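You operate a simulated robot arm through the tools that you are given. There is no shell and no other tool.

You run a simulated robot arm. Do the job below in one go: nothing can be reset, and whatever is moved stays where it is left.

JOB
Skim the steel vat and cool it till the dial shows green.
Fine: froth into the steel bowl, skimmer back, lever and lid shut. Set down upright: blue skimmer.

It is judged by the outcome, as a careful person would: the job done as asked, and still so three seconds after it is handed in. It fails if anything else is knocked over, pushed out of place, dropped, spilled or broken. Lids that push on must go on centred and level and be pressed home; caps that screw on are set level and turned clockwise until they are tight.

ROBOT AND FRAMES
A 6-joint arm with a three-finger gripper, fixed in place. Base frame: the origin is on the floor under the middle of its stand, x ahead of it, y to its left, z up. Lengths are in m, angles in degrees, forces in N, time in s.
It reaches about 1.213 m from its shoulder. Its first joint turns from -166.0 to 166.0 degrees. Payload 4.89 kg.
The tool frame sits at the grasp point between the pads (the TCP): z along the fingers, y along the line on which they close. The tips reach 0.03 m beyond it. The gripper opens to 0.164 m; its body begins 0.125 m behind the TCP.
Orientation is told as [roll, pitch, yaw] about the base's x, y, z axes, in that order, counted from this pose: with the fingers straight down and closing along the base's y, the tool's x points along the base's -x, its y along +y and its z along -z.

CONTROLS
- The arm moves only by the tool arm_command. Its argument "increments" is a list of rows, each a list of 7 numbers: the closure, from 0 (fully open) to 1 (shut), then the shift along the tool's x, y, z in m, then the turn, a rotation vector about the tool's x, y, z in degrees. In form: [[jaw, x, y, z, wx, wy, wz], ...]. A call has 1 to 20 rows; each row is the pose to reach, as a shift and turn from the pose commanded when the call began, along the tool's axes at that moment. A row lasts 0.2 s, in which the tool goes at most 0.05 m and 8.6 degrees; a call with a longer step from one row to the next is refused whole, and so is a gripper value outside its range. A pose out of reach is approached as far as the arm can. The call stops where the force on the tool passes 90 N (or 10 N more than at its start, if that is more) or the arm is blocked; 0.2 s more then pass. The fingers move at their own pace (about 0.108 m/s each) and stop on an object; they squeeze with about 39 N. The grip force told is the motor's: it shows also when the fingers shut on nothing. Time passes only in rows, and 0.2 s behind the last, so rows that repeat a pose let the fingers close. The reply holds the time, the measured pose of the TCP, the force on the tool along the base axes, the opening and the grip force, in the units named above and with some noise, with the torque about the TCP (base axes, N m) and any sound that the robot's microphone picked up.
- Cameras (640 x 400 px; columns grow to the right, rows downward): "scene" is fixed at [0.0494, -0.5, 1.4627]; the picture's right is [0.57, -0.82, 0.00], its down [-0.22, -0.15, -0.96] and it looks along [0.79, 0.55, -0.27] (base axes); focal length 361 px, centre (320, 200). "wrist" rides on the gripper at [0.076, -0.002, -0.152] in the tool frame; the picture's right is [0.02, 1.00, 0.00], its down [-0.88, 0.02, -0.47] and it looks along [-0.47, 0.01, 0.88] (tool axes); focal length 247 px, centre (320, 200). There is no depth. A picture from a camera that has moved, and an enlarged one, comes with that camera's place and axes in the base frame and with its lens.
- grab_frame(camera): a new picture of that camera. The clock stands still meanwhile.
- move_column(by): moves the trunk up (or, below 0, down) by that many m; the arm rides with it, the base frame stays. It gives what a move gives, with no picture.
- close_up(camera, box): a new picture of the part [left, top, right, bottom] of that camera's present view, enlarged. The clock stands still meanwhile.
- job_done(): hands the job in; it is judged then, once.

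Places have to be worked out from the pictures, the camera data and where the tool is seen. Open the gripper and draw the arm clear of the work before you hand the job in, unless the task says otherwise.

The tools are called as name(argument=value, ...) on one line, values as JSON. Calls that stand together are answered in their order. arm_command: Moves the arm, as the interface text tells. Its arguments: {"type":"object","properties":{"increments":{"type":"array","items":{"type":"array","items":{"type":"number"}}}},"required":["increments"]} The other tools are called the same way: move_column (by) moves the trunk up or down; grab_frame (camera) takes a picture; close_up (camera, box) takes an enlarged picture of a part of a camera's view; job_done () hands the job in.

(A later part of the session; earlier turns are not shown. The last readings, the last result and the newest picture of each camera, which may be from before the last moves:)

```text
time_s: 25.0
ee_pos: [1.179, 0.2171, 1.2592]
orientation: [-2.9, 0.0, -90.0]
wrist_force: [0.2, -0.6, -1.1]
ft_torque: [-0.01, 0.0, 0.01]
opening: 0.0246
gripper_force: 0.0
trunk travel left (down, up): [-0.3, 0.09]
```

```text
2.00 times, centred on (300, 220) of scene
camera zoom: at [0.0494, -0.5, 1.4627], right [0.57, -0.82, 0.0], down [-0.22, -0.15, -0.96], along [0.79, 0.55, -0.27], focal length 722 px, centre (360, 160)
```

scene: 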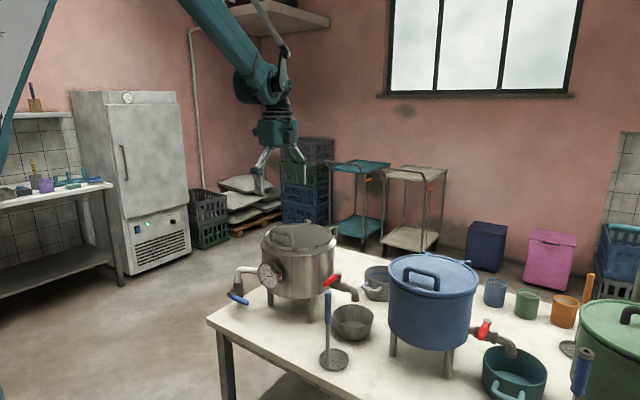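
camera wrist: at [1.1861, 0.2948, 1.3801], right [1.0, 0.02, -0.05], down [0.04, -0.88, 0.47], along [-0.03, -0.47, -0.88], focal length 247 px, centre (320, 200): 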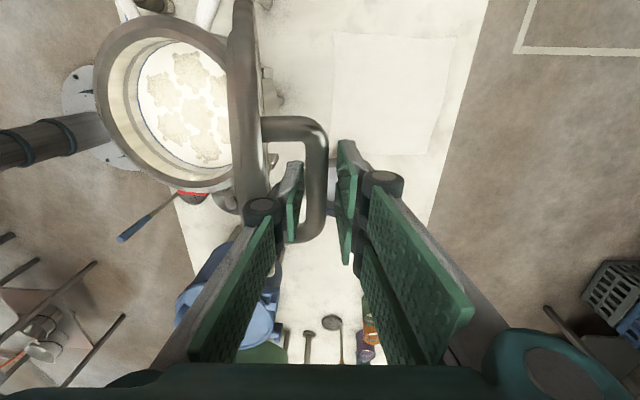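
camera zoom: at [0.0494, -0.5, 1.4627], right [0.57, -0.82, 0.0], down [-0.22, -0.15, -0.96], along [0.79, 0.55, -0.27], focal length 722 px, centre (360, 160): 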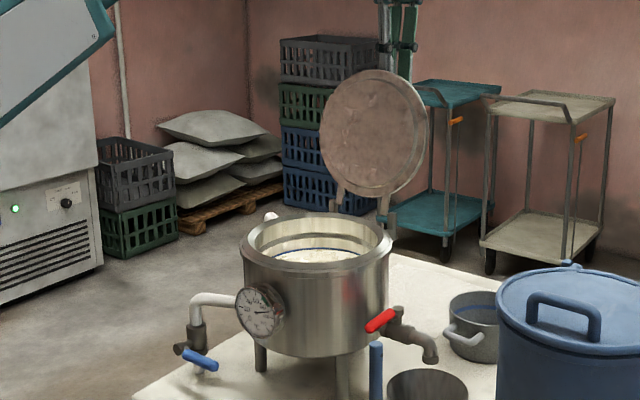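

The lid is staying at its stop. I retract fully above the rim.

arm_command(increments=[[0.85, 0, -0.001, -0.025, 0, 0, 0], [0.85, 0, -0.002, -0.05, 0, 0, 0], [0.85, 0, -0.004, -0.08, 0, 0, 0], [0.85, 0, -0.006, -0.12, 0, 0, 0]])

grab_frame(camera="scene")

grab_frame(camera="wrist")

```text
time_s: 26.0
ee_pos: [1.1557, 0.2154, 1.3712]
orientation: [-3.0, 0.0, -90.0]
wrist_force: [1.0, -0.7, -0.1]
ft_torque: [-0.02, 0.07, -0.01]
opening: 0.0244
gripper_force: 0.0
out of reach, approached as far as the arm can: row 3, 4
trunk travel left (down, up): [-0.3, 0.09]
```

```text
taken
```

scene: 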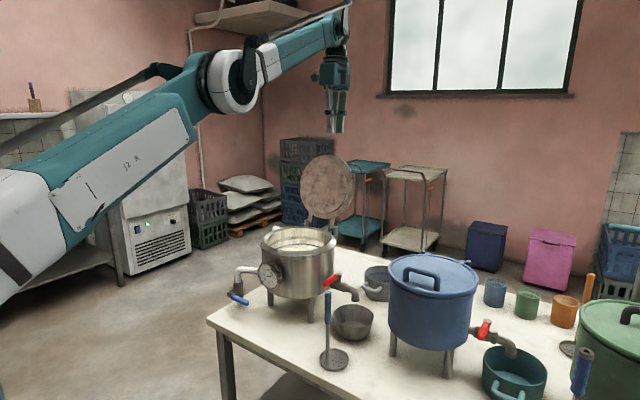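

```text
taken
camera wrist: at [1.1622, 0.2918, 1.5222], right [1.0, 0.02, -0.05], down [0.04, -0.88, 0.47], along [-0.03, -0.47, -0.88], focal length 247 px, centre (320, 200)
```

wrist: 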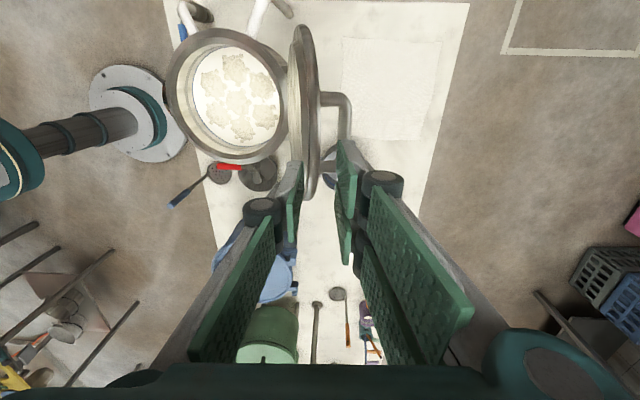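

The lid stands open by itself. I move back over the near side and look down into the vat at the froth.

arm_command(increments=[[0.7, 0, -0.045, 0, 0, 0, 0], [0.5, 0, -0.09, 0, 0, 0, 0], [0.3, 0, -0.135, 0, 0, 0, 0], [0.1, 0, -0.18, 0, 0, 0, 0], [0, 0, -0.225, 0, 0, 0, 0], [0, 0, -0.27, 0, 0, 0, 0], [0, 0, -0.315, 0, 0, 0, 0], [0, 0, -0.36, 0, 0, 0, 0], [0, 0, -0.4, 0, 0, 0, 0]])

grab_frame(camera="wrist")

grab_frame(camera="scene")

```text
time_s: 28.0
ee_pos: [0.7583, 0.2157, 1.3934]
orientation: [-3.1, 0.0, -90.0]
wrist_force: [2.1, -0.5, -0.5]
ft_torque: [-0.07, 0.15, -0.02]
opening: 0.1638
gripper_force: 0.2
trunk travel left (down, up): [-0.3, 0.09]
```

```text
taken
camera wrist: at [0.7653, 0.2921, 1.5448], right [1.0, 0.02, -0.05], down [0.04, -0.88, 0.47], along [-0.04, -0.47, -0.88], focal length 247 px, centre (320, 200)
```

wrist: 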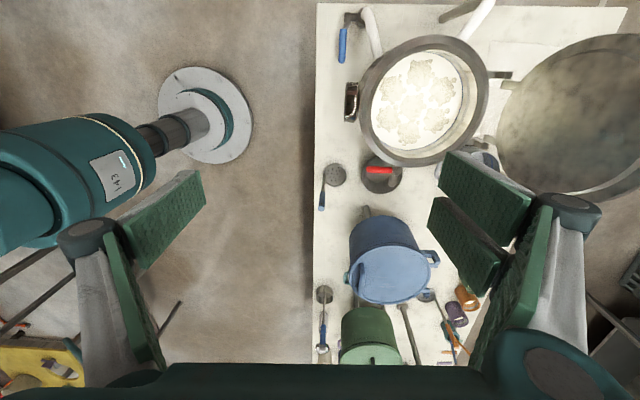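

```text
taken
```

scene: 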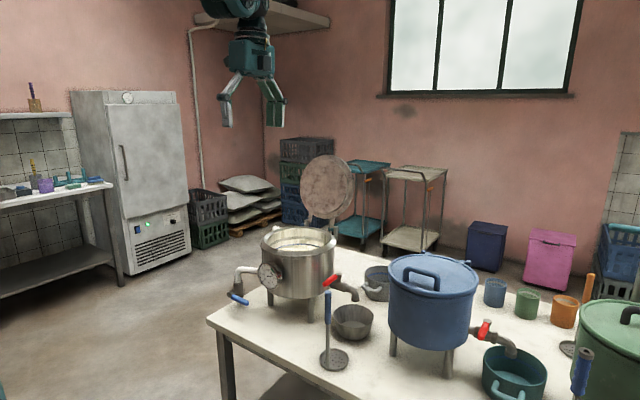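

close_up(camera="wrist", box=[340, 20, 520, 180])

close_up(camera="scene", box=[240, 210, 360, 290])

```text
2.50 times, centred on (430, 100) of wrist
camera zoom: at [0.7653, 0.2921, 1.5448], right [1.0, 0.02, -0.05], down [0.04, -0.88, 0.47], along [-0.04, -0.47, -0.88], focal length 617 px, centre (45, 450)
```

zoom: 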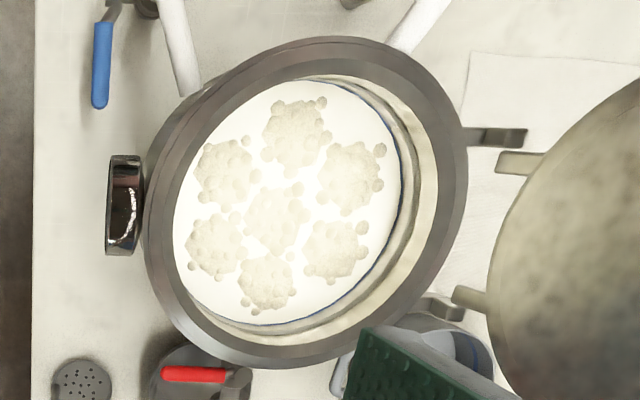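

```text
5.00 times, centred on (300, 250) of scene
camera zoom: at [0.0494, -0.5, 1.4627], right [0.57, -0.82, 0.0], down [-0.22, -0.15, -0.96], along [0.79, 0.55, -0.27], focal length 1804 px, centre (420, -50)
```

zoom: 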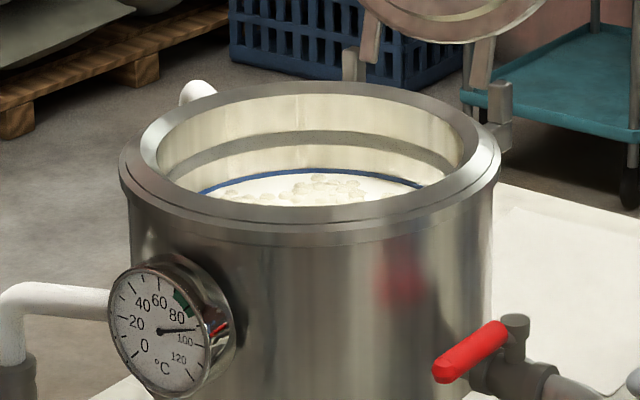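

Seven froth rafts float on the milk (one in the middle, six around), surface z≈0.93. I plan to hold the blue skimmer pen-like from above, so I straighten the gripper and go over toward the skimmer.

arm_command(increments=[[0, -0.045, -0.01, 0, -0.5, 0, 0], [0, -0.09, -0.02, 0, -1, 0, 0], [0, -0.135, -0.03, 0, -1.5, 0, 0], [0, -0.18, -0.04, 0, -2, 0, 0], [0, -0.225, -0.05, 0, -2.5, 0, 0], [0, -0.256, -0.058, 0, -3, 0, 0]])

arm_command(increments=[[0, 0, 0, 0.01, 0, 0, -8.2], [0, 0, 0, 0.02, 0, 0, -16.4], [0, 0, 0, 0.03, 0, 0, -24.6], [0, 0, 0, 0.04, 0, 0, -32.8], [0, 0, 0, 0.06, 0, 0, -41], [0, 0, 0, 0.08, 0, 0, -49.2], [0, 0, 0, 0.1, 0, 0, -57.4], [0, 0, 0, 0.12, 0, 0, -65.6], [0, 0, 0, 0.14, 0, 0, -73.8], [0, 0, 0, 0.16, 0, 0, -82], [0, 0, 0, 0.18, 0, 0, -90]])

grab_frame(camera="wrist")

```text
time_s: 29.4
ee_pos: [0.7, -0.0442, 1.3949]
orientation: [0.1, 0.0, -89.8]
wrist_force: [0.4, -0.2, 0.5]
ft_torque: [0.01, 0.03, 0.01]
opening: 0.1641
gripper_force: 0.0
trunk travel left (down, up): [-0.3, 0.09]
```

```text
time_s: 31.8
ee_pos: [0.7018, -0.0422, 1.2144]
orientation: [0.0, -0.1, 0.2]
wrist_force: [0.0, -0.9, 0.2]
ft_torque: [-0.01, -0.04, 0.0]
opening: 0.164
gripper_force: 0.1
trunk travel left (down, up): [-0.3, 0.09]
```

```text
taken
camera wrist: at [0.6256, -0.0438, 1.3649], right [-0.02, 1.0, 0.0], down [0.88, 0.02, 0.47], along [0.47, 0.01, -0.88], focal length 247 px, centre (320, 200)
```

wrist: 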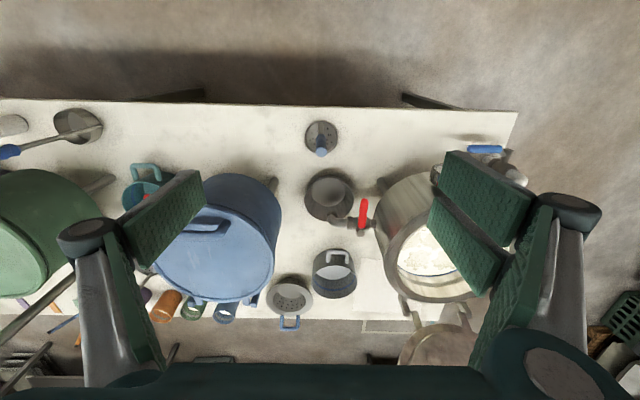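

close_up(camera="wrist", box=[270, 100, 390, 240])

close_up(camera="scene", box=[300, 280, 390, 380])

```text
2.86 times, centred on (330, 170) of wrist
camera zoom: at [0.6256, -0.0438, 1.3649], right [-0.02, 1.0, 0.0], down [0.88, 0.02, 0.47], along [0.47, 0.01, -0.88], focal length 706 px, centre (291, 286)
```

zoom: 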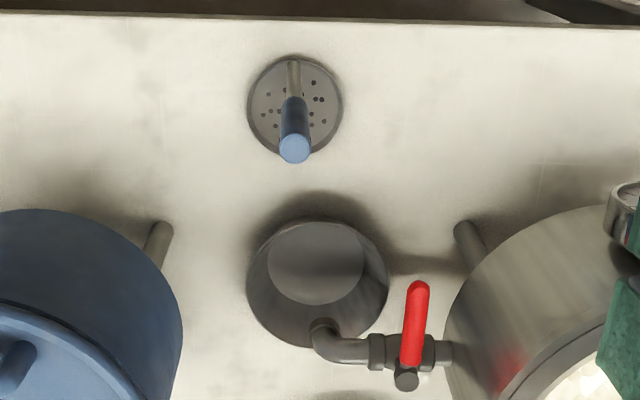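

```text
4.00 times, centred on (345, 330) of scene
camera zoom: at [0.0494, -0.5, 1.4627], right [0.57, -0.82, 0.0], down [-0.22, -0.15, -0.96], along [0.79, 0.55, -0.27], focal length 1444 px, centre (220, -320)
```

zoom: 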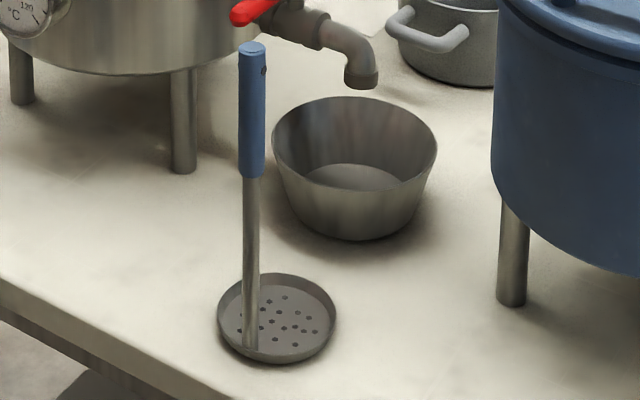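

The skimmer's handle is about 18 mm thick, vertical at (0.745, -0.040), blue part z≈0.885–0.975. Before choosing the grip I inspect the gap between the paired fingers.

close_up(camera="wrist", box=[400, 130, 640, 330])

close_up(camera="wrist", box=[40, 140, 240, 390])

close_up(camera="scene", box=[280, 0, 440, 140])

```text
2.00 times, centred on (520, 230) of wrist
camera zoom: at [0.6256, -0.0438, 1.3649], right [-0.02, 1.0, 0.0], down [0.88, 0.02, 0.47], along [0.47, 0.01, -0.88], focal length 494 px, centre (-80, 140)
```

zoom: 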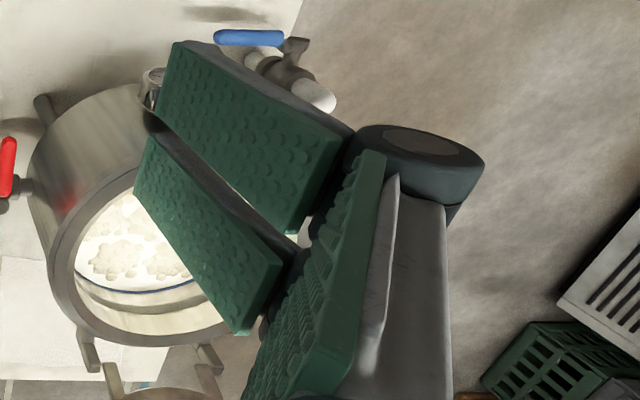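

```text
1.60 times, centred on (140, 265) of wrist
camera zoom: at [0.6256, -0.0438, 1.3649], right [-0.02, 1.0, 0.0], down [0.88, 0.02, 0.47], along [0.47, 0.01, -0.88], focal length 395 px, centre (608, 96)
```

zoom: 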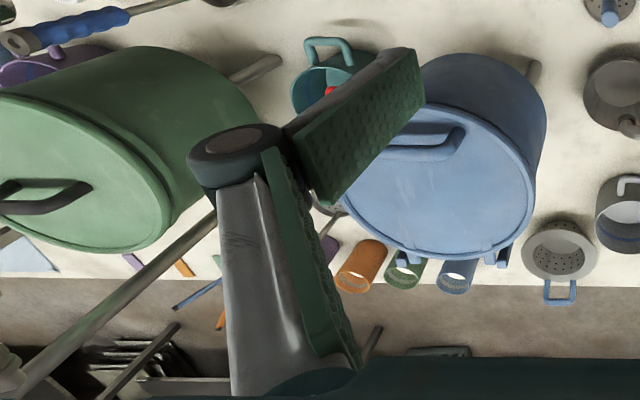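

```text
2.86 times, centred on (360, 70) of scene
camera zoom: at [0.0494, -0.5, 1.4627], right [0.57, -0.82, 0.0], down [-0.22, -0.15, -0.96], along [0.79, 0.55, -0.27], focal length 1031 px, centre (206, 571)
```

zoom: 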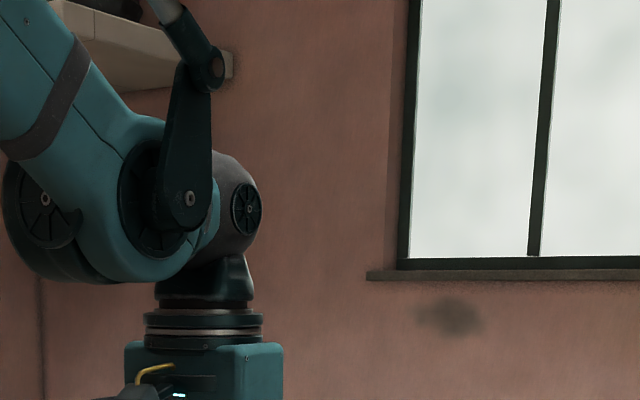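

The gap between the paired pads is ~12 mm, less than the handle's 18 mm, so a pen-like grip from above should cradle it. I go over the skimmer handle and stop just above it to check alignment.

arm_command(increments=[[0, -0.015, 0.001, 0.04, 0, 0, 0], [0.2, -0.03, 0.002, 0.08, 0, 0, 0], [0.4, -0.043, 0.002, 0.12, 0, 0, 0], [0.5, -0.043, 0.002, 0.16, 0, 0, 0], [0.5, -0.043, 0.002, 0.19, 0, 0, 0], [0.5, -0.043, 0.002, 0.2, 0, 0, 0]])

grab_frame(camera="wrist")

close_up(camera="scene", box=[260, 200, 420, 380])

```text
time_s: 33.2
ee_pos: [0.7446, -0.0398, 1.0152]
orientation: [0.1, 0.0, 0.0]
wrist_force: [-0.1, -0.8, 0.2]
ft_torque: [0.02, 0.05, -0.02]
opening: 0.082
gripper_force: 0.0
trunk travel left (down, up): [-0.3, 0.09]
```

```text
taken
camera wrist: at [0.6687, -0.042, 1.1659], right [-0.02, 1.0, 0.0], down [0.88, 0.02, 0.47], along [0.47, 0.01, -0.88], focal length 247 px, centre (320, 200)
```

wrist: 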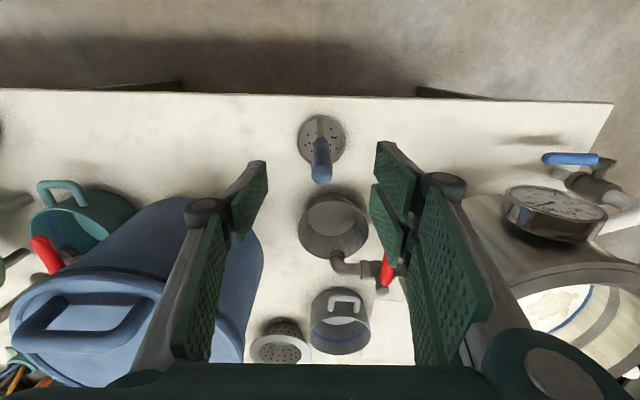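

```text
2.22 times, centred on (340, 290) of scene
camera zoom: at [0.0494, -0.5, 1.4627], right [0.57, -0.82, 0.0], down [-0.22, -0.15, -0.96], along [0.79, 0.55, -0.27], focal length 802 px, centre (276, 0)
```

zoom: 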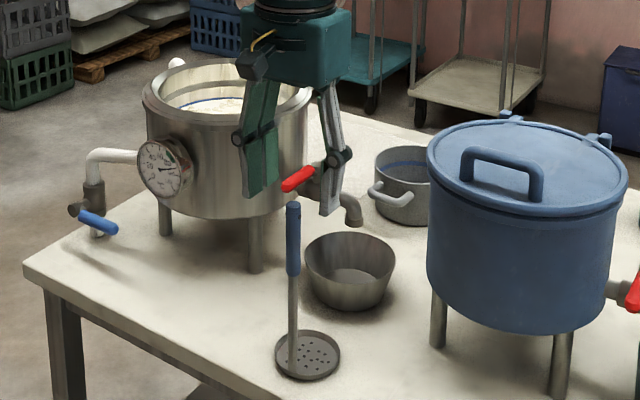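

Aligned (handle top seen at about (0.746, -0.040)). I descend 8 cm and close around the handle.

arm_command(increments=[[0.5, 0, 0, 0.03, 0, 0, 0], [0.5, 0, 0, 0.06, 0, 0, 0], [0.5, 0, 0, 0.08, 0, 0, 0], [0.5, 0, 0, 0.08, 0, 0, 0]])

close_up(camera="wrist", box=[220, 80, 420, 280])

close_up(camera="scene", box=[280, 240, 380, 380])

```text
time_s: 34.2
ee_pos: [0.7445, -0.0402, 0.9342]
orientation: [0.0, 0.0, 0.1]
wrist_force: [0.5, -0.3, -0.7]
ft_torque: [-0.03, 0.1, -0.03]
opening: 0.0818
gripper_force: 0.1
trunk travel left (down, up): [-0.3, 0.09]
```

```text
2.00 times, centred on (320, 180) of wrist
camera zoom: at [0.6686, -0.042, 1.0856], right [-0.02, 1.0, 0.0], down [0.88, 0.02, 0.47], along [0.47, 0.01, -0.88], focal length 494 px, centre (320, 240)
```

zoom: 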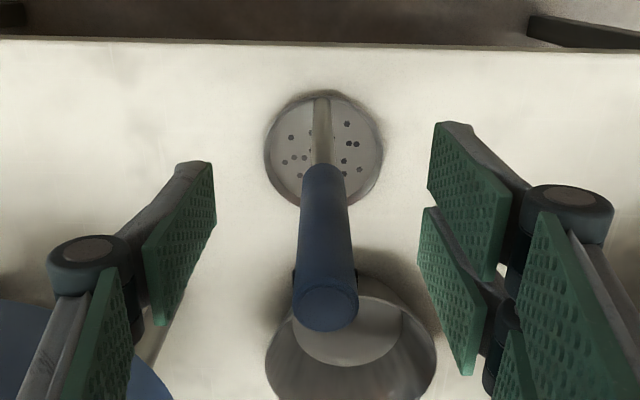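

```text
2.86 times, centred on (330, 310) of scene
camera zoom: at [0.0494, -0.5, 1.4627], right [0.57, -0.82, 0.0], down [-0.22, -0.15, -0.96], along [0.79, 0.55, -0.27], focal length 1031 px, centre (291, -114)
```

zoom: 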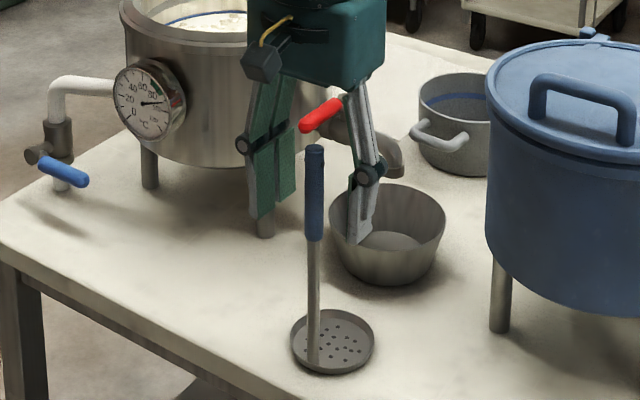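

The handle is between the pads. I close the gripper on it.

arm_command(increments=[[0.7, 0, 0.0015, 0, 0, 0, 0], [0.85, 0, 0.0015, 0, 0, 0, 0], [1, 0, 0.0015, 0, 0, 0, 0], [1, 0, 0.0015, 0, 0, 0, 0], [1, 0, 0.0015, 0, 0, 0, 0]])

close_up(camera="wrist", box=[220, 80, 420, 280])

close_up(camera="scene", box=[280, 240, 380, 380])

```text
time_s: 35.4
ee_pos: [0.7445, -0.0385, 0.9345]
orientation: [0.1, -0.2, 0.0]
wrist_force: [0.6, -0.1, 0.0]
ft_torque: [-0.01, 0.06, 0.02]
opening: 0.0162
gripper_force: 39.6
trunk travel left (down, up): [-0.3, 0.09]
```

```text
2.00 times, centred on (320, 180) of wrist
camera zoom: at [0.6687, -0.0405, 1.0858], right [-0.02, 1.0, 0.0], down [0.88, 0.02, 0.47], along [0.47, 0.01, -0.88], focal length 494 px, centre (320, 240)
```

zoom: 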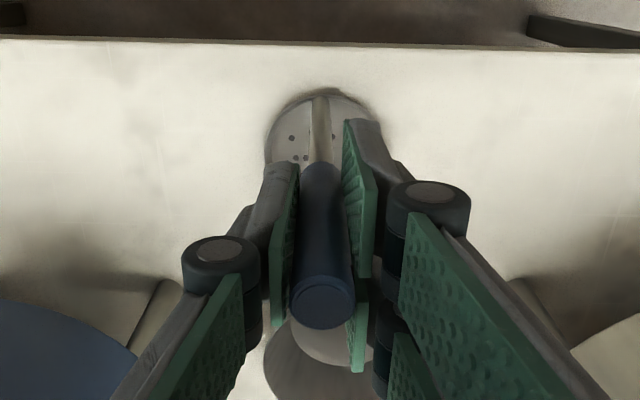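

```text
2.86 times, centred on (330, 310) of scene
camera zoom: at [0.0494, -0.5, 1.4627], right [0.57, -0.82, 0.0], down [-0.22, -0.15, -0.96], along [0.79, 0.55, -0.27], focal length 1031 px, centre (291, -114)
```

zoom: 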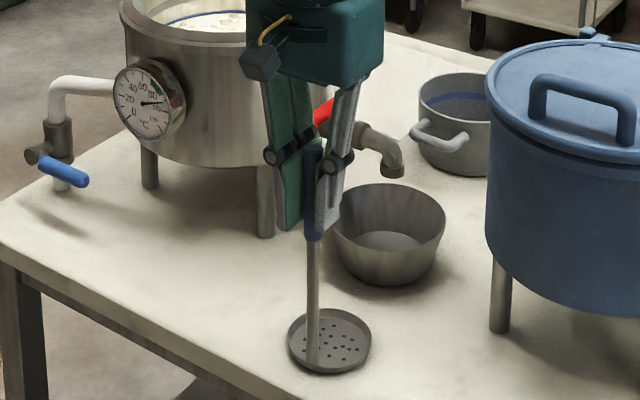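

Firm hold (39.6 N). I lift straight up 5 cm first and check that the skimmer hangs straight.

arm_command(increments=[[1, 0, 0, -0.01, 0, 0, 0], [1, 0, 0, -0.03, 0, 0, 0], [1, 0, 0, -0.06, 0, 0, 0], [1, 0, 0, -0.1, 0, 0, 0]])

close_up(camera="scene", box=[260, 200, 400, 380])

close_up(camera="wrist", box=[220, 80, 420, 280])

```text
time_s: 36.4
ee_pos: [0.745, -0.0387, 1.0356]
orientation: [0.0, 0.0, 0.0]
wrist_force: [0.9, 0.1, -1.6]
ft_torque: [-0.02, 0.2, 0.0]
opening: 0.0158
gripper_force: 39.2
trunk travel left (down, up): [-0.3, 0.09]
```

```text
2.22 times, centred on (330, 290) of scene
camera zoom: at [0.0494, -0.5, 1.4627], right [0.57, -0.82, 0.0], down [-0.22, -0.15, -0.96], along [0.79, 0.55, -0.27], focal length 802 px, centre (298, 0)
```

zoom: 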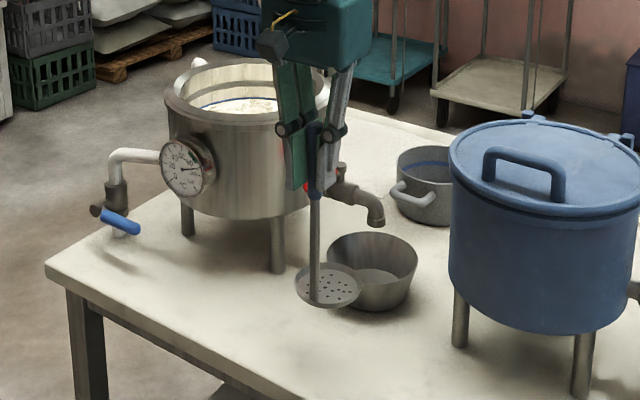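

```text
2.00 times, centred on (320, 180) of wrist
camera zoom: at [0.669, -0.04, 1.1868], right [-0.02, 1.0, 0.0], down [0.88, 0.02, 0.47], along [0.47, 0.01, -0.88], focal length 494 px, centre (320, 240)
```

zoom: 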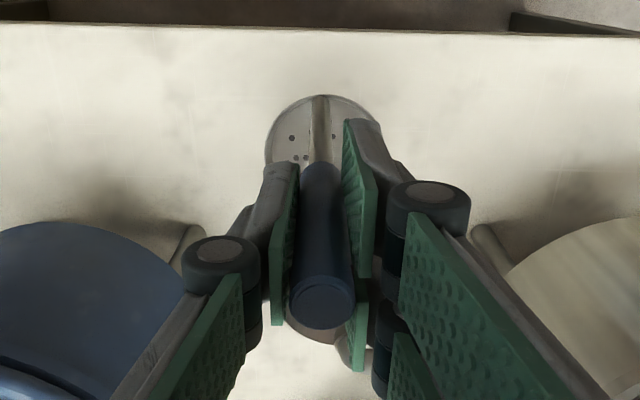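

The skimmer hangs straight. I raise it well clear of the vat rim and carry it over the vat.

arm_command(increments=[[1, 0, 0, -0.04, 0, 0, 0], [1, 0, 0, -0.08, 0, 0, 0], [1, 0, 0, -0.12, 0, 0, 0], [1, 0, 0, -0.16, 0, 0, 0], [1, 0, 0, -0.2, 0, 0, 0], [1, 0, 0.01, -0.24, 0, 0, 0], [1, -0.02, 0.05, -0.245, 0, 0, 0], [1, -0.04, 0.09, -0.245, 0, 0, 0], [1, -0.06, 0.13, -0.245, 0, 0, 0], [1, -0.08, 0.17, -0.245, 0, 0, 0], [1, -0.1, 0.21, -0.245, 0, 0, 0], [1, -0.12, 0.25, -0.245, 0, 0, 0], [1, -0.132, 0.2625, -0.245, 0, 0, 0]])

grab_frame(camera="wrist")

close_up(camera="scene", box=[220, 120, 380, 320])

```text
time_s: 39.2
ee_pos: [0.8773, 0.2271, 1.28]
orientation: [-0.1, 0.0, 0.0]
wrist_force: [-0.9, 0.4, -1.6]
ft_torque: [-0.14, 0.08, 0.01]
opening: 0.0161
gripper_force: 38.9
trunk travel left (down, up): [-0.3, 0.09]
```

```text
taken
camera wrist: at [0.8009, 0.2247, 1.4305], right [-0.02, 1.0, 0.0], down [0.88, 0.02, 0.47], along [0.47, 0.01, -0.88], focal length 247 px, centre (320, 200)
```

wrist: 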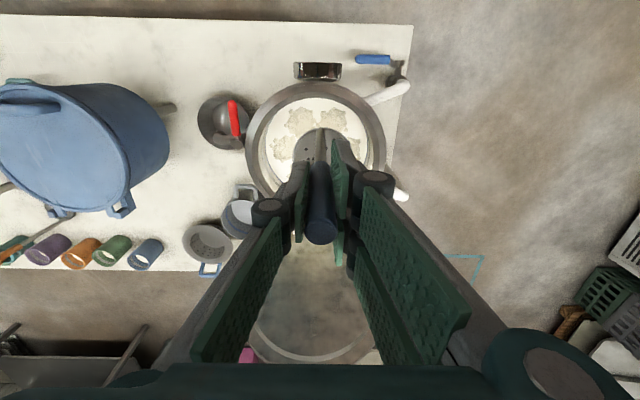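

```text
2.00 times, centred on (300, 220) of scene
camera zoom: at [0.0494, -0.5, 1.4627], right [0.57, -0.82, 0.0], down [-0.22, -0.15, -0.96], along [0.79, 0.55, -0.27], focal length 722 px, centre (360, 160)
```

zoom: 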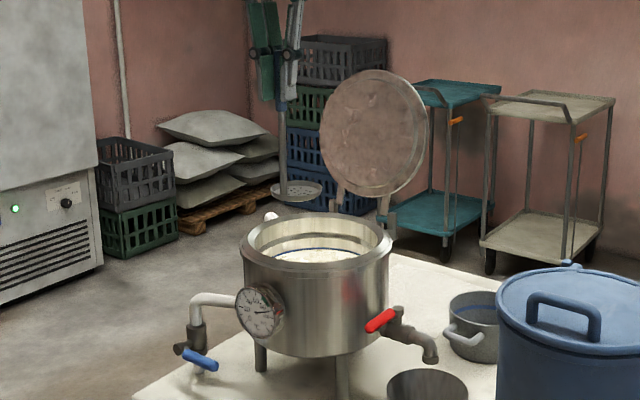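

The disc is at about (0.910, 0.228), 10 cm above the rim. I lower it to just above the liquid and look.

arm_command(increments=[[1, 0, -0.002, 0.04, 0, 0, 0], [1, 0, -0.003, 0.08, 0, 0, 0], [1, 0, -0.003, 0.11, 0, 0, 0], [1, 0, -0.003, 0.13, 0, 0, 0]])

close_up(camera="wrist", box=[220, 40, 420, 240])

close_up(camera="scene", box=[240, 190, 360, 290])

```text
time_s: 40.2
ee_pos: [0.8773, 0.2212, 1.1495]
orientation: [0.0, -0.2, -0.1]
wrist_force: [-0.2, -0.2, -0.9]
ft_torque: [0.0, 0.01, 0.0]
opening: 0.0157
gripper_force: 38.9
trunk travel left (down, up): [-0.3, 0.09]
```

```text
2.00 times, centred on (320, 140) of wrist
camera zoom: at [0.8002, 0.2197, 1.3011], right [-0.02, 1.0, 0.0], down [0.88, 0.02, 0.47], along [0.47, 0.01, -0.88], focal length 494 px, centre (320, 320)
```

zoom: 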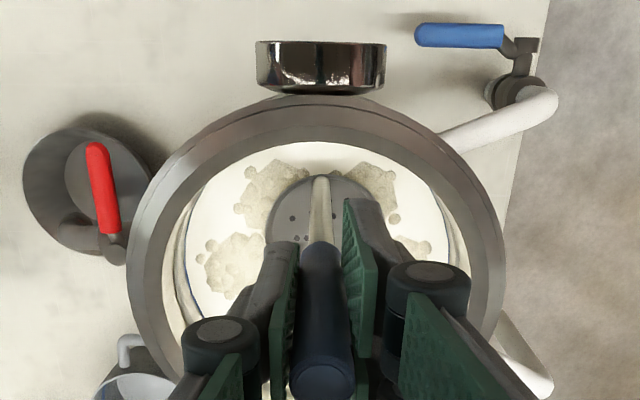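

```text
4.00 times, centred on (300, 240) of scene
camera zoom: at [0.0494, -0.5, 1.4627], right [0.57, -0.82, 0.0], down [-0.22, -0.15, -0.96], along [0.79, 0.55, -0.27], focal length 1444 px, centre (400, 40)
```

zoom: 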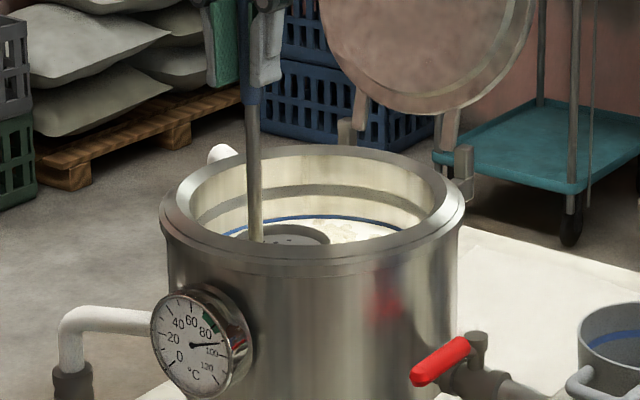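

The disc is just above the liquid near the front side. I lower it under the surface slowly.

arm_command(increments=[[1, 0, 0, 0.015, 0, 0, 0], [1, 0, 0, 0.03, 0, 0, 0], [1, 0, 0, 0.045, 0, 0, 0], [1, 0, 0, 0.055, 0, 0, 0]])

close_up(camera="wrist", box=[220, 40, 420, 240])

close_up(camera="scene", box=[240, 190, 360, 290])

```text
time_s: 41.2
ee_pos: [0.8764, 0.2197, 1.0948]
orientation: [0.0, -0.1, 0.0]
wrist_force: [-0.2, -0.3, -1.2]
ft_torque: [-0.02, 0.04, 0.01]
opening: 0.0163
gripper_force: 39.0
trunk travel left (down, up): [-0.3, 0.09]
```

```text
2.00 times, centred on (320, 140) of wrist
camera zoom: at [0.8005, 0.2189, 1.246], right [-0.02, 1.0, 0.0], down [0.88, 0.02, 0.47], along [0.47, 0.01, -0.88], focal length 494 px, centre (320, 320)
```

zoom: 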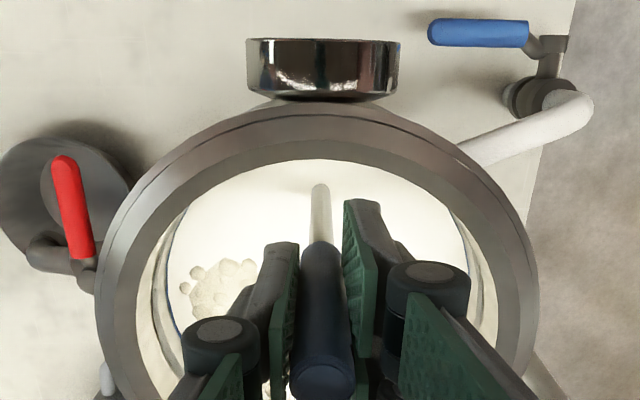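

```text
4.00 times, centred on (300, 240) of scene
camera zoom: at [0.0494, -0.5, 1.4627], right [0.57, -0.82, 0.0], down [-0.22, -0.15, -0.96], along [0.79, 0.55, -0.27], focal length 1444 px, centre (400, 40)
```

zoom: 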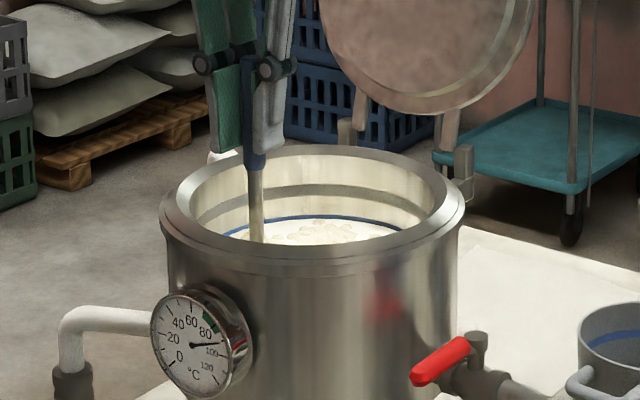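

Two rafts near the disc are gone from the surface there. I lift the disc out slowly and look at what it carries.

arm_command(increments=[[1, 0, 0, -0.015, 0, 0, 0], [1, 0, 0, -0.03, 0, 0, 0], [1, 0, 0, -0.045, 0, 0, 0], [1, 0, 0, -0.065, 0, 0, 0]])

close_up(camera="wrist", box=[220, 40, 420, 240])

close_up(camera="scene", box=[240, 190, 360, 290])

```text
time_s: 42.2
ee_pos: [0.8754, 0.2213, 1.1608]
orientation: [-0.1, 0.0, -0.1]
wrist_force: [-1.1, -0.5, -1.5]
ft_torque: [-0.02, 0.11, -0.01]
opening: 0.016
gripper_force: 39.3
trunk travel left (down, up): [-0.3, 0.09]
```

```text
2.00 times, centred on (320, 140) of wrist
camera zoom: at [0.8, 0.22, 1.3121], right [-0.02, 1.0, 0.0], down [0.88, 0.02, 0.47], along [0.47, 0.01, -0.88], focal length 494 px, centre (320, 320)
```

zoom: 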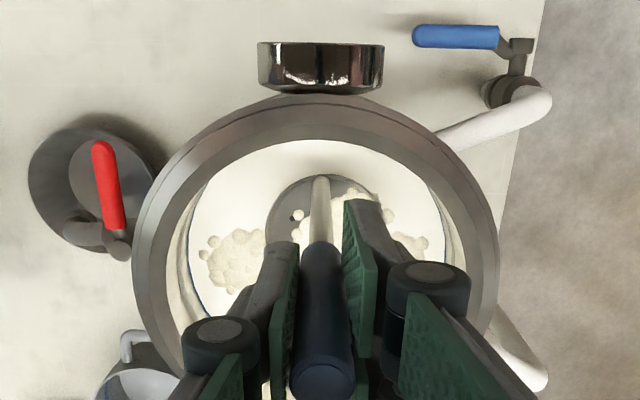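

```text
4.00 times, centred on (300, 240) of scene
camera zoom: at [0.0494, -0.5, 1.4627], right [0.57, -0.82, 0.0], down [-0.22, -0.15, -0.96], along [0.79, 0.55, -0.27], focal length 1444 px, centre (400, 40)
```

zoom: 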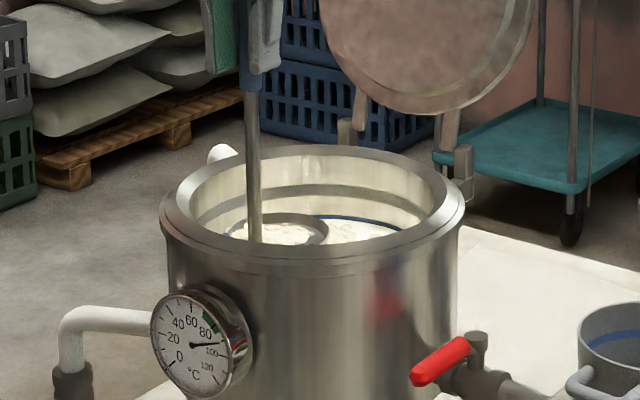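

Froth is lying on the disc. I raise it clear of the rim to see what is left in the vat and what the disc holds.

arm_command(increments=[[1, 0, 0, -0.03, 0, 0, 0], [1, 0, 0, -0.06, 0, 0, 0], [1, 0, 0, -0.09, 0, 0, 0], [1, 0, 0, -0.12, 0, 0, 0]])

close_up(camera="wrist", box=[230, 60, 410, 240])

close_up(camera="scene", box=[240, 150, 360, 290])

```text
time_s: 43.2
ee_pos: [0.8774, 0.2205, 1.2807]
orientation: [-0.1, 0.0, 0.0]
wrist_force: [0.5, -0.8, -1.2]
ft_torque: [-0.03, 0.08, -0.01]
opening: 0.0157
gripper_force: 38.7
trunk travel left (down, up): [-0.3, 0.09]
```

```text
2.22 times, centred on (320, 150) of wrist
camera zoom: at [0.8014, 0.2186, 1.431], right [-0.02, 1.0, 0.0], down [0.88, 0.02, 0.47], along [0.47, 0.01, -0.88], focal length 549 px, centre (320, 311)
```

zoom: 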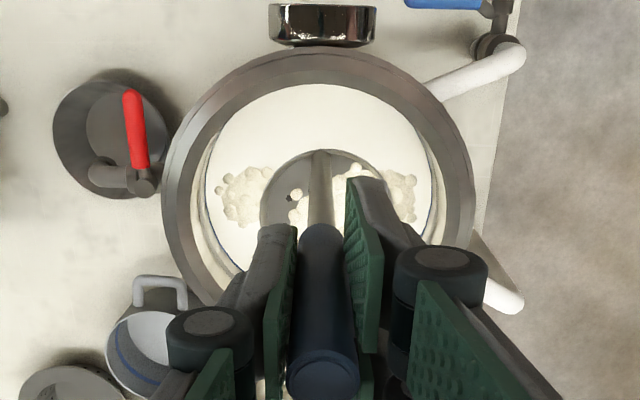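

```text
2.86 times, centred on (300, 220) of scene
camera zoom: at [0.0494, -0.5, 1.4627], right [0.57, -0.82, 0.0], down [-0.22, -0.15, -0.96], along [0.79, 0.55, -0.27], focal length 1031 px, centre (377, 143)
```

zoom: 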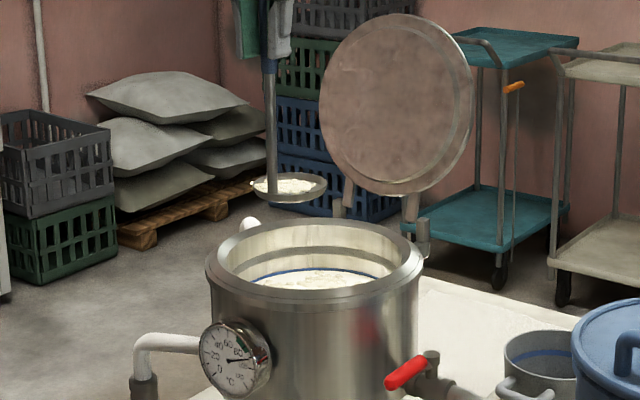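

close_up(camera="scene", box=[270, 190, 350, 240])

```text
8.00 times, centred on (310, 215) of scene
camera zoom: at [0.0494, -0.5, 1.4627], right [0.57, -0.82, 0.0], down [-0.22, -0.15, -0.96], along [0.79, 0.55, -0.27], focal length 2887 px, centre (400, 80)
```

zoom: 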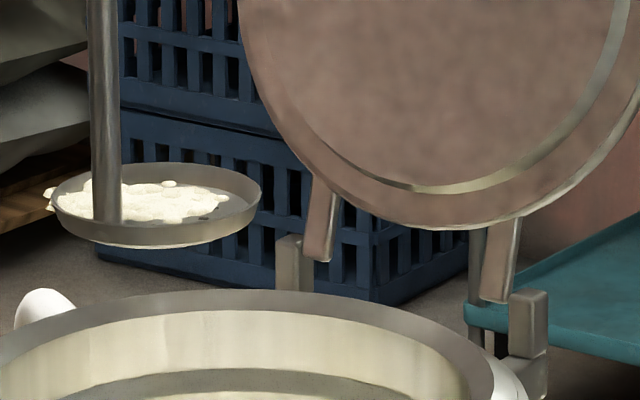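

The disc carries froth. I carry it level at this height across to above the steel bowl's front half, then lower it.

arm_command(increments=[[1, -0.001, -0.012, 0, 0, 0, 0], [1, -0.003, -0.04, 0, 0, 0, 0], [1, -0.005, -0.075, 0, 0, 0, 0], [1, -0.007, -0.11, 0, 0, 0, 0], [1, -0.009, -0.145, 0, 0, 0, 0], [1, -0.011, -0.18, 0, 0, 0, 0], [1, -0.013, -0.215, 0, 0, 0, 0], [1, -0.0146, -0.24, 0, 0, 0, 0], [1, -0.0146, -0.2515, 0, 0, 0, 0], [1, -0.0146, -0.2515, 0.02, 0, 0, 0], [1, -0.0146, -0.2515, 0.055, 0, 0, 0], [1, -0.0146, -0.2515, 0.09, 0, 0, 0], [1, -0.0146, -0.2515, 0.12, 0, 0, 0]])

close_up(camera="scene", box=[280, 200, 420, 350])

grab_frame(camera="wrist")

```text
time_s: 46.0
ee_pos: [0.8906, -0.0302, 1.1586]
orientation: [-0.1, -0.2, 0.0]
wrist_force: [-1.2, -0.5, -1.8]
ft_torque: [0.0, 0.0, -0.02]
opening: 0.0158
gripper_force: 39.2
trunk travel left (down, up): [-0.3, 0.09]
```

```text
2.67 times, centred on (350, 275) of scene
camera zoom: at [0.0494, -0.5, 1.4627], right [0.57, -0.82, 0.0], down [-0.22, -0.15, -0.96], along [0.79, 0.55, -0.27], focal length 962 px, centre (240, 0)
```

zoom: 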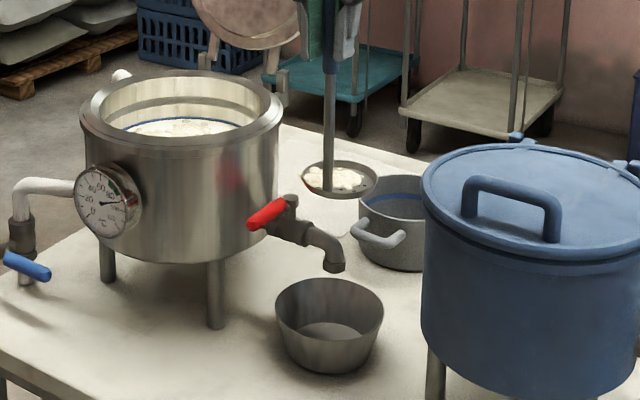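

```text
taken
camera wrist: at [0.8149, -0.0307, 1.3102], right [-0.02, 1.0, 0.0], down [0.88, 0.02, 0.47], along [0.47, 0.01, -0.88], focal length 247 px, centre (320, 200)
```

wrist: 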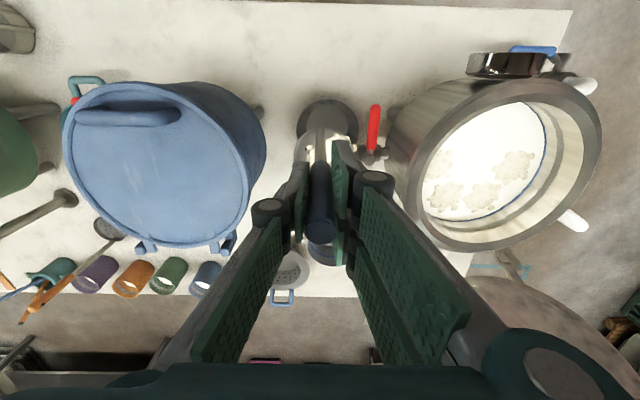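

Only four rafts remain in the vat, so three are on the disc. It's above the bowl's front half now; I lower a bit and tip the skimmer forward, keeping the disc over the bowl.

arm_command(increments=[[1, -0.0014, 0, 0.0336, 0, 0, 0], [1, 0.0231, 0, 0.0395, 0, -7.5, 0], [1, 0.0467, 0, 0.0486, 0, -15, 0], [1, 0.0698, 0, 0.0607, 0, -22.5, 0], [1, 0.0912, 0, 0.0756, 0, -30, 0], [1, 0.111, 0, 0.0955, 0, -37.5, 0], [1, 0.1283, 0, 0.1175, 0, -45, 0]])

close_up(camera="scene", box=[280, 200, 420, 350])

```text
time_s: 47.6
ee_pos: [0.763, -0.0308, 1.0398]
orientation: [0.0, -45.3, -0.1]
wrist_force: [-0.3, -0.8, -3.0]
ft_torque: [-0.01, 0.18, -0.02]
opening: 0.016
gripper_force: 39.0
trunk travel left (down, up): [-0.3, 0.09]
```

```text
2.67 times, centred on (350, 275) of scene
camera zoom: at [0.0494, -0.5, 1.4627], right [0.57, -0.82, 0.0], down [-0.22, -0.15, -0.96], along [0.79, 0.55, -0.27], focal length 962 px, centre (240, 0)
```

zoom: 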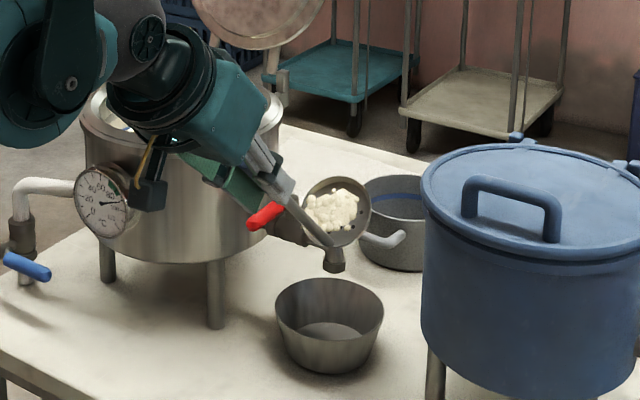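

Froth still sits on the disc at 45°. I continue tipping to 90°.

arm_command(increments=[[1, 0.0269, 0, 0.0053, 0, -7.5, 0], [1, 0.0533, 0, 0.0151, 0, -15, 0], [1, 0.079, 0, 0.0272, 0, -22.5, 0], [1, 0.1029, 0, 0.0421, 0, -30, 0], [1, 0.1237, 0, 0.0605, 0, -37.5, 0], [1, 0.142, 0, 0.0812, 0, -45, 0]])

close_up(camera="scene", box=[280, 200, 420, 350])

grab_frame(camera="wrist")

```text
time_s: 49.0
ee_pos: [0.93, -0.0565, 1.1655]
orientation: [-71.2, -84.4, 71.1]
wrist_force: [-1.2, 1.7, 2.3]
ft_torque: [0.1, 0.51, -0.15]
opening: 0.0158
gripper_force: 38.9
out of reach, approached as far as the arm can: row 1, 2, 3, 4, 5, 6
trunk travel left (down, up): [-0.3, 0.09]
```

```text
2.67 times, centred on (350, 275) of scene
camera zoom: at [0.0494, -0.5, 1.4627], right [0.57, -0.82, 0.0], down [-0.22, -0.15, -0.96], along [0.79, 0.55, -0.27], focal length 962 px, centre (240, 0)
```

zoom: 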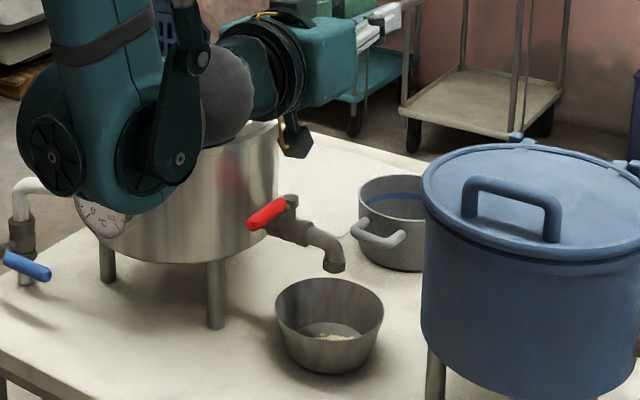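

```text
taken
camera wrist: at [0.7757, -0.0641, 1.0936], right [0.0, 0.99, -0.11], down [-0.44, 0.1, 0.89], along [0.9, 0.05, 0.44], focal length 247 px, centre (320, 200)
```

wrist: 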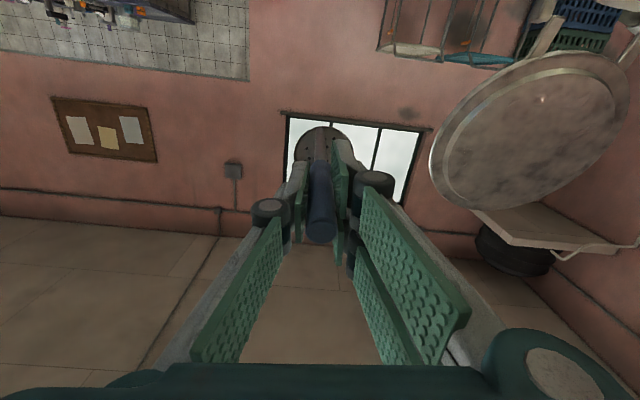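

The arm couldn't follow that path (elbow limit) and ended forward and higher, now pointing horizontally. I check where the froth went before moving.

close_up(camera="scene", box=[320, 290, 400, 350])

close_up(camera="scene", box=[320, 240, 440, 340])

grab_frame(camera="scene")

```text
6.67 times, centred on (360, 320) of scene
camera zoom: at [0.0494, -0.5, 1.4627], right [0.57, -0.82, 0.0], down [-0.22, -0.15, -0.96], along [0.79, 0.55, -0.27], focal length 2406 px, centre (53, -600)
```

zoom: 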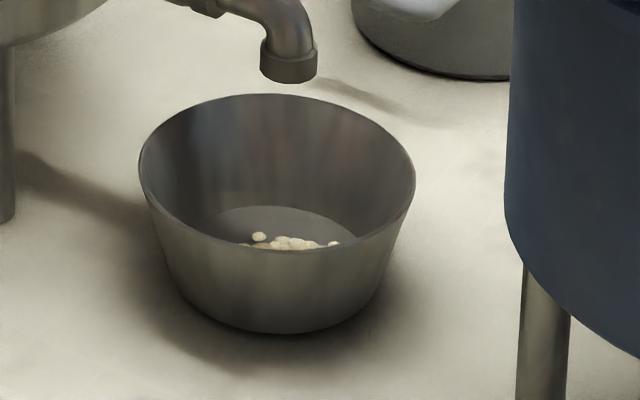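

```text
4.00 times, centred on (380, 290) of scene
camera zoom: at [0.0494, -0.5, 1.4627], right [0.57, -0.82, 0.0], down [-0.22, -0.15, -0.96], along [0.79, 0.55, -0.27], focal length 1444 px, centre (80, -160)
```

zoom: 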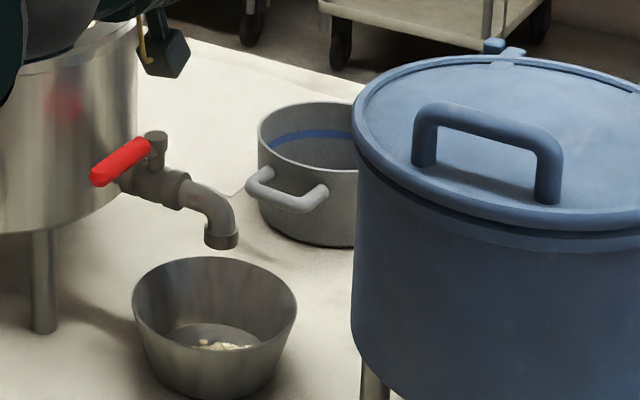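

```text
taken
```

scene: 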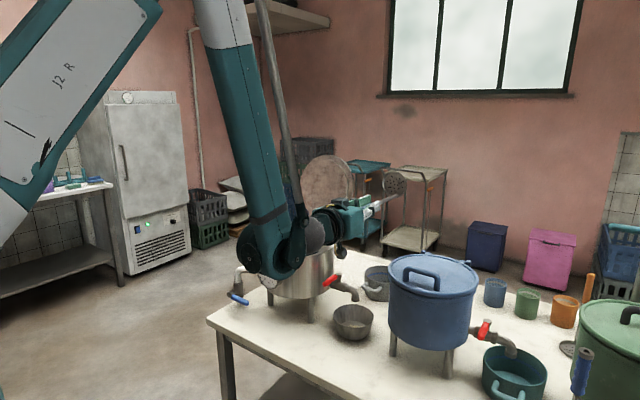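

close_up(camera="scene", box=[330, 150, 430, 250])

close_up(camera="scene", box=[220, 190, 360, 320])

```text
4.00 times, centred on (380, 200) of scene
camera zoom: at [0.0494, -0.5, 1.4627], right [0.57, -0.82, 0.0], down [-0.22, -0.15, -0.96], along [0.79, 0.55, -0.27], focal length 1444 px, centre (80, 200)
```

zoom: 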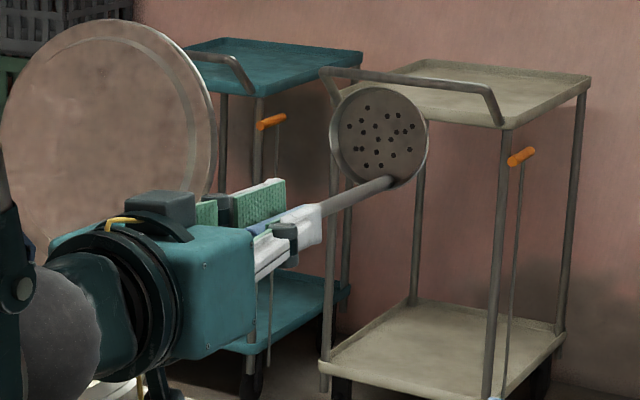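

```text
3.08 times, centred on (290, 255) of scene
camera zoom: at [0.0494, -0.5, 1.4627], right [0.57, -0.82, 0.0], down [-0.22, -0.15, -0.96], along [0.79, 0.55, -0.27], focal length 1110 px, centre (412, 31)
```

zoom: 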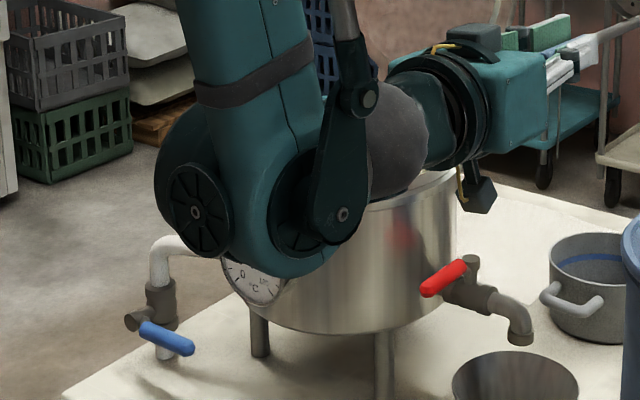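

The disc is empty and the froth lies in the bowl. I rotate the skimmer back to vertical while rising.

arm_command(increments=[[1, -0.0102, -0.0012, -0.0049, -0.45, 7.99, 0.45], [1, -0.0204, -0.0023, -0.0097, -0.91, 15.98, 0.89], [1, -0.0305, -0.0035, -0.0146, -1.36, 23.97, 1.34], [1, -0.0407, -0.0046, -0.0195, -1.82, 31.96, 1.78], [1, -0.0509, -0.0058, -0.0244, -2.27, 39.95, 2.23], [1, -0.0611, -0.0069, -0.0292, -2.73, 47.95, 2.67], [1, -0.0713, -0.0081, -0.0341, -3.18, 55.94, 3.12], [1, -0.0815, -0.0092, -0.039, -3.64, 63.93, 3.56], [1, -0.0916, -0.0104, -0.0438, -4.09, 71.92, 4.01], [1, -0.1018, -0.0115, -0.0487, -4.55, 79.91, 4.45], [1, -0.112, -0.0127, -0.0536, -5.0, 87.9, 4.9]])

grab_frame(camera="scene")

grab_frame(camera="wrist")

```text
time_s: 51.4
ee_pos: [0.8744, -0.0632, 1.2881]
orientation: [6.3, -1.9, 0.0]
wrist_force: [-0.7, -0.2, -0.7]
ft_torque: [-0.07, -0.02, 0.0]
opening: 0.0162
gripper_force: 38.6
trunk travel left (down, up): [-0.3, 0.09]
```

```text
taken
```

scene: 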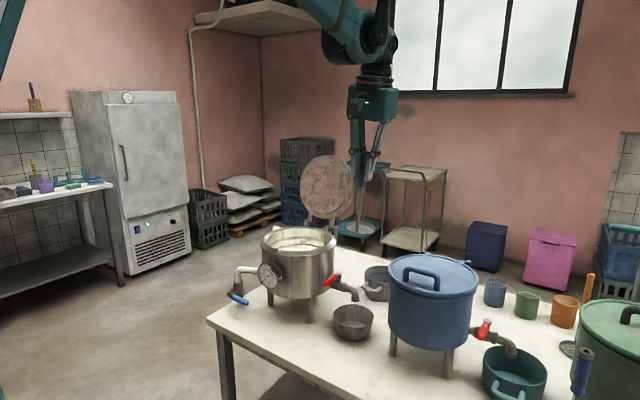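

```text
taken
camera wrist: at [0.7943, -0.0817, 1.435], right [-0.03, 0.99, 0.11], down [0.86, -0.03, 0.5], along [0.5, 0.11, -0.86], focal length 247 px, centre (320, 200)
```

wrist: 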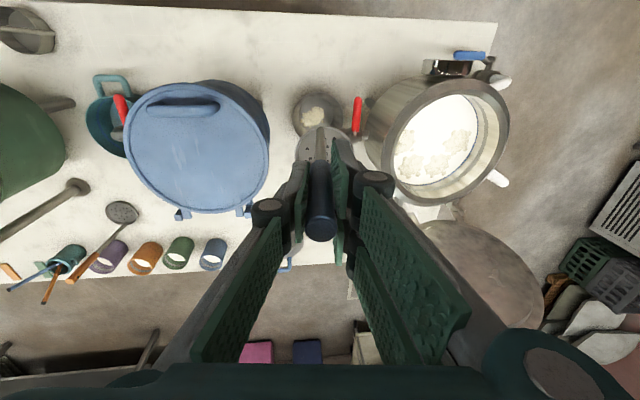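

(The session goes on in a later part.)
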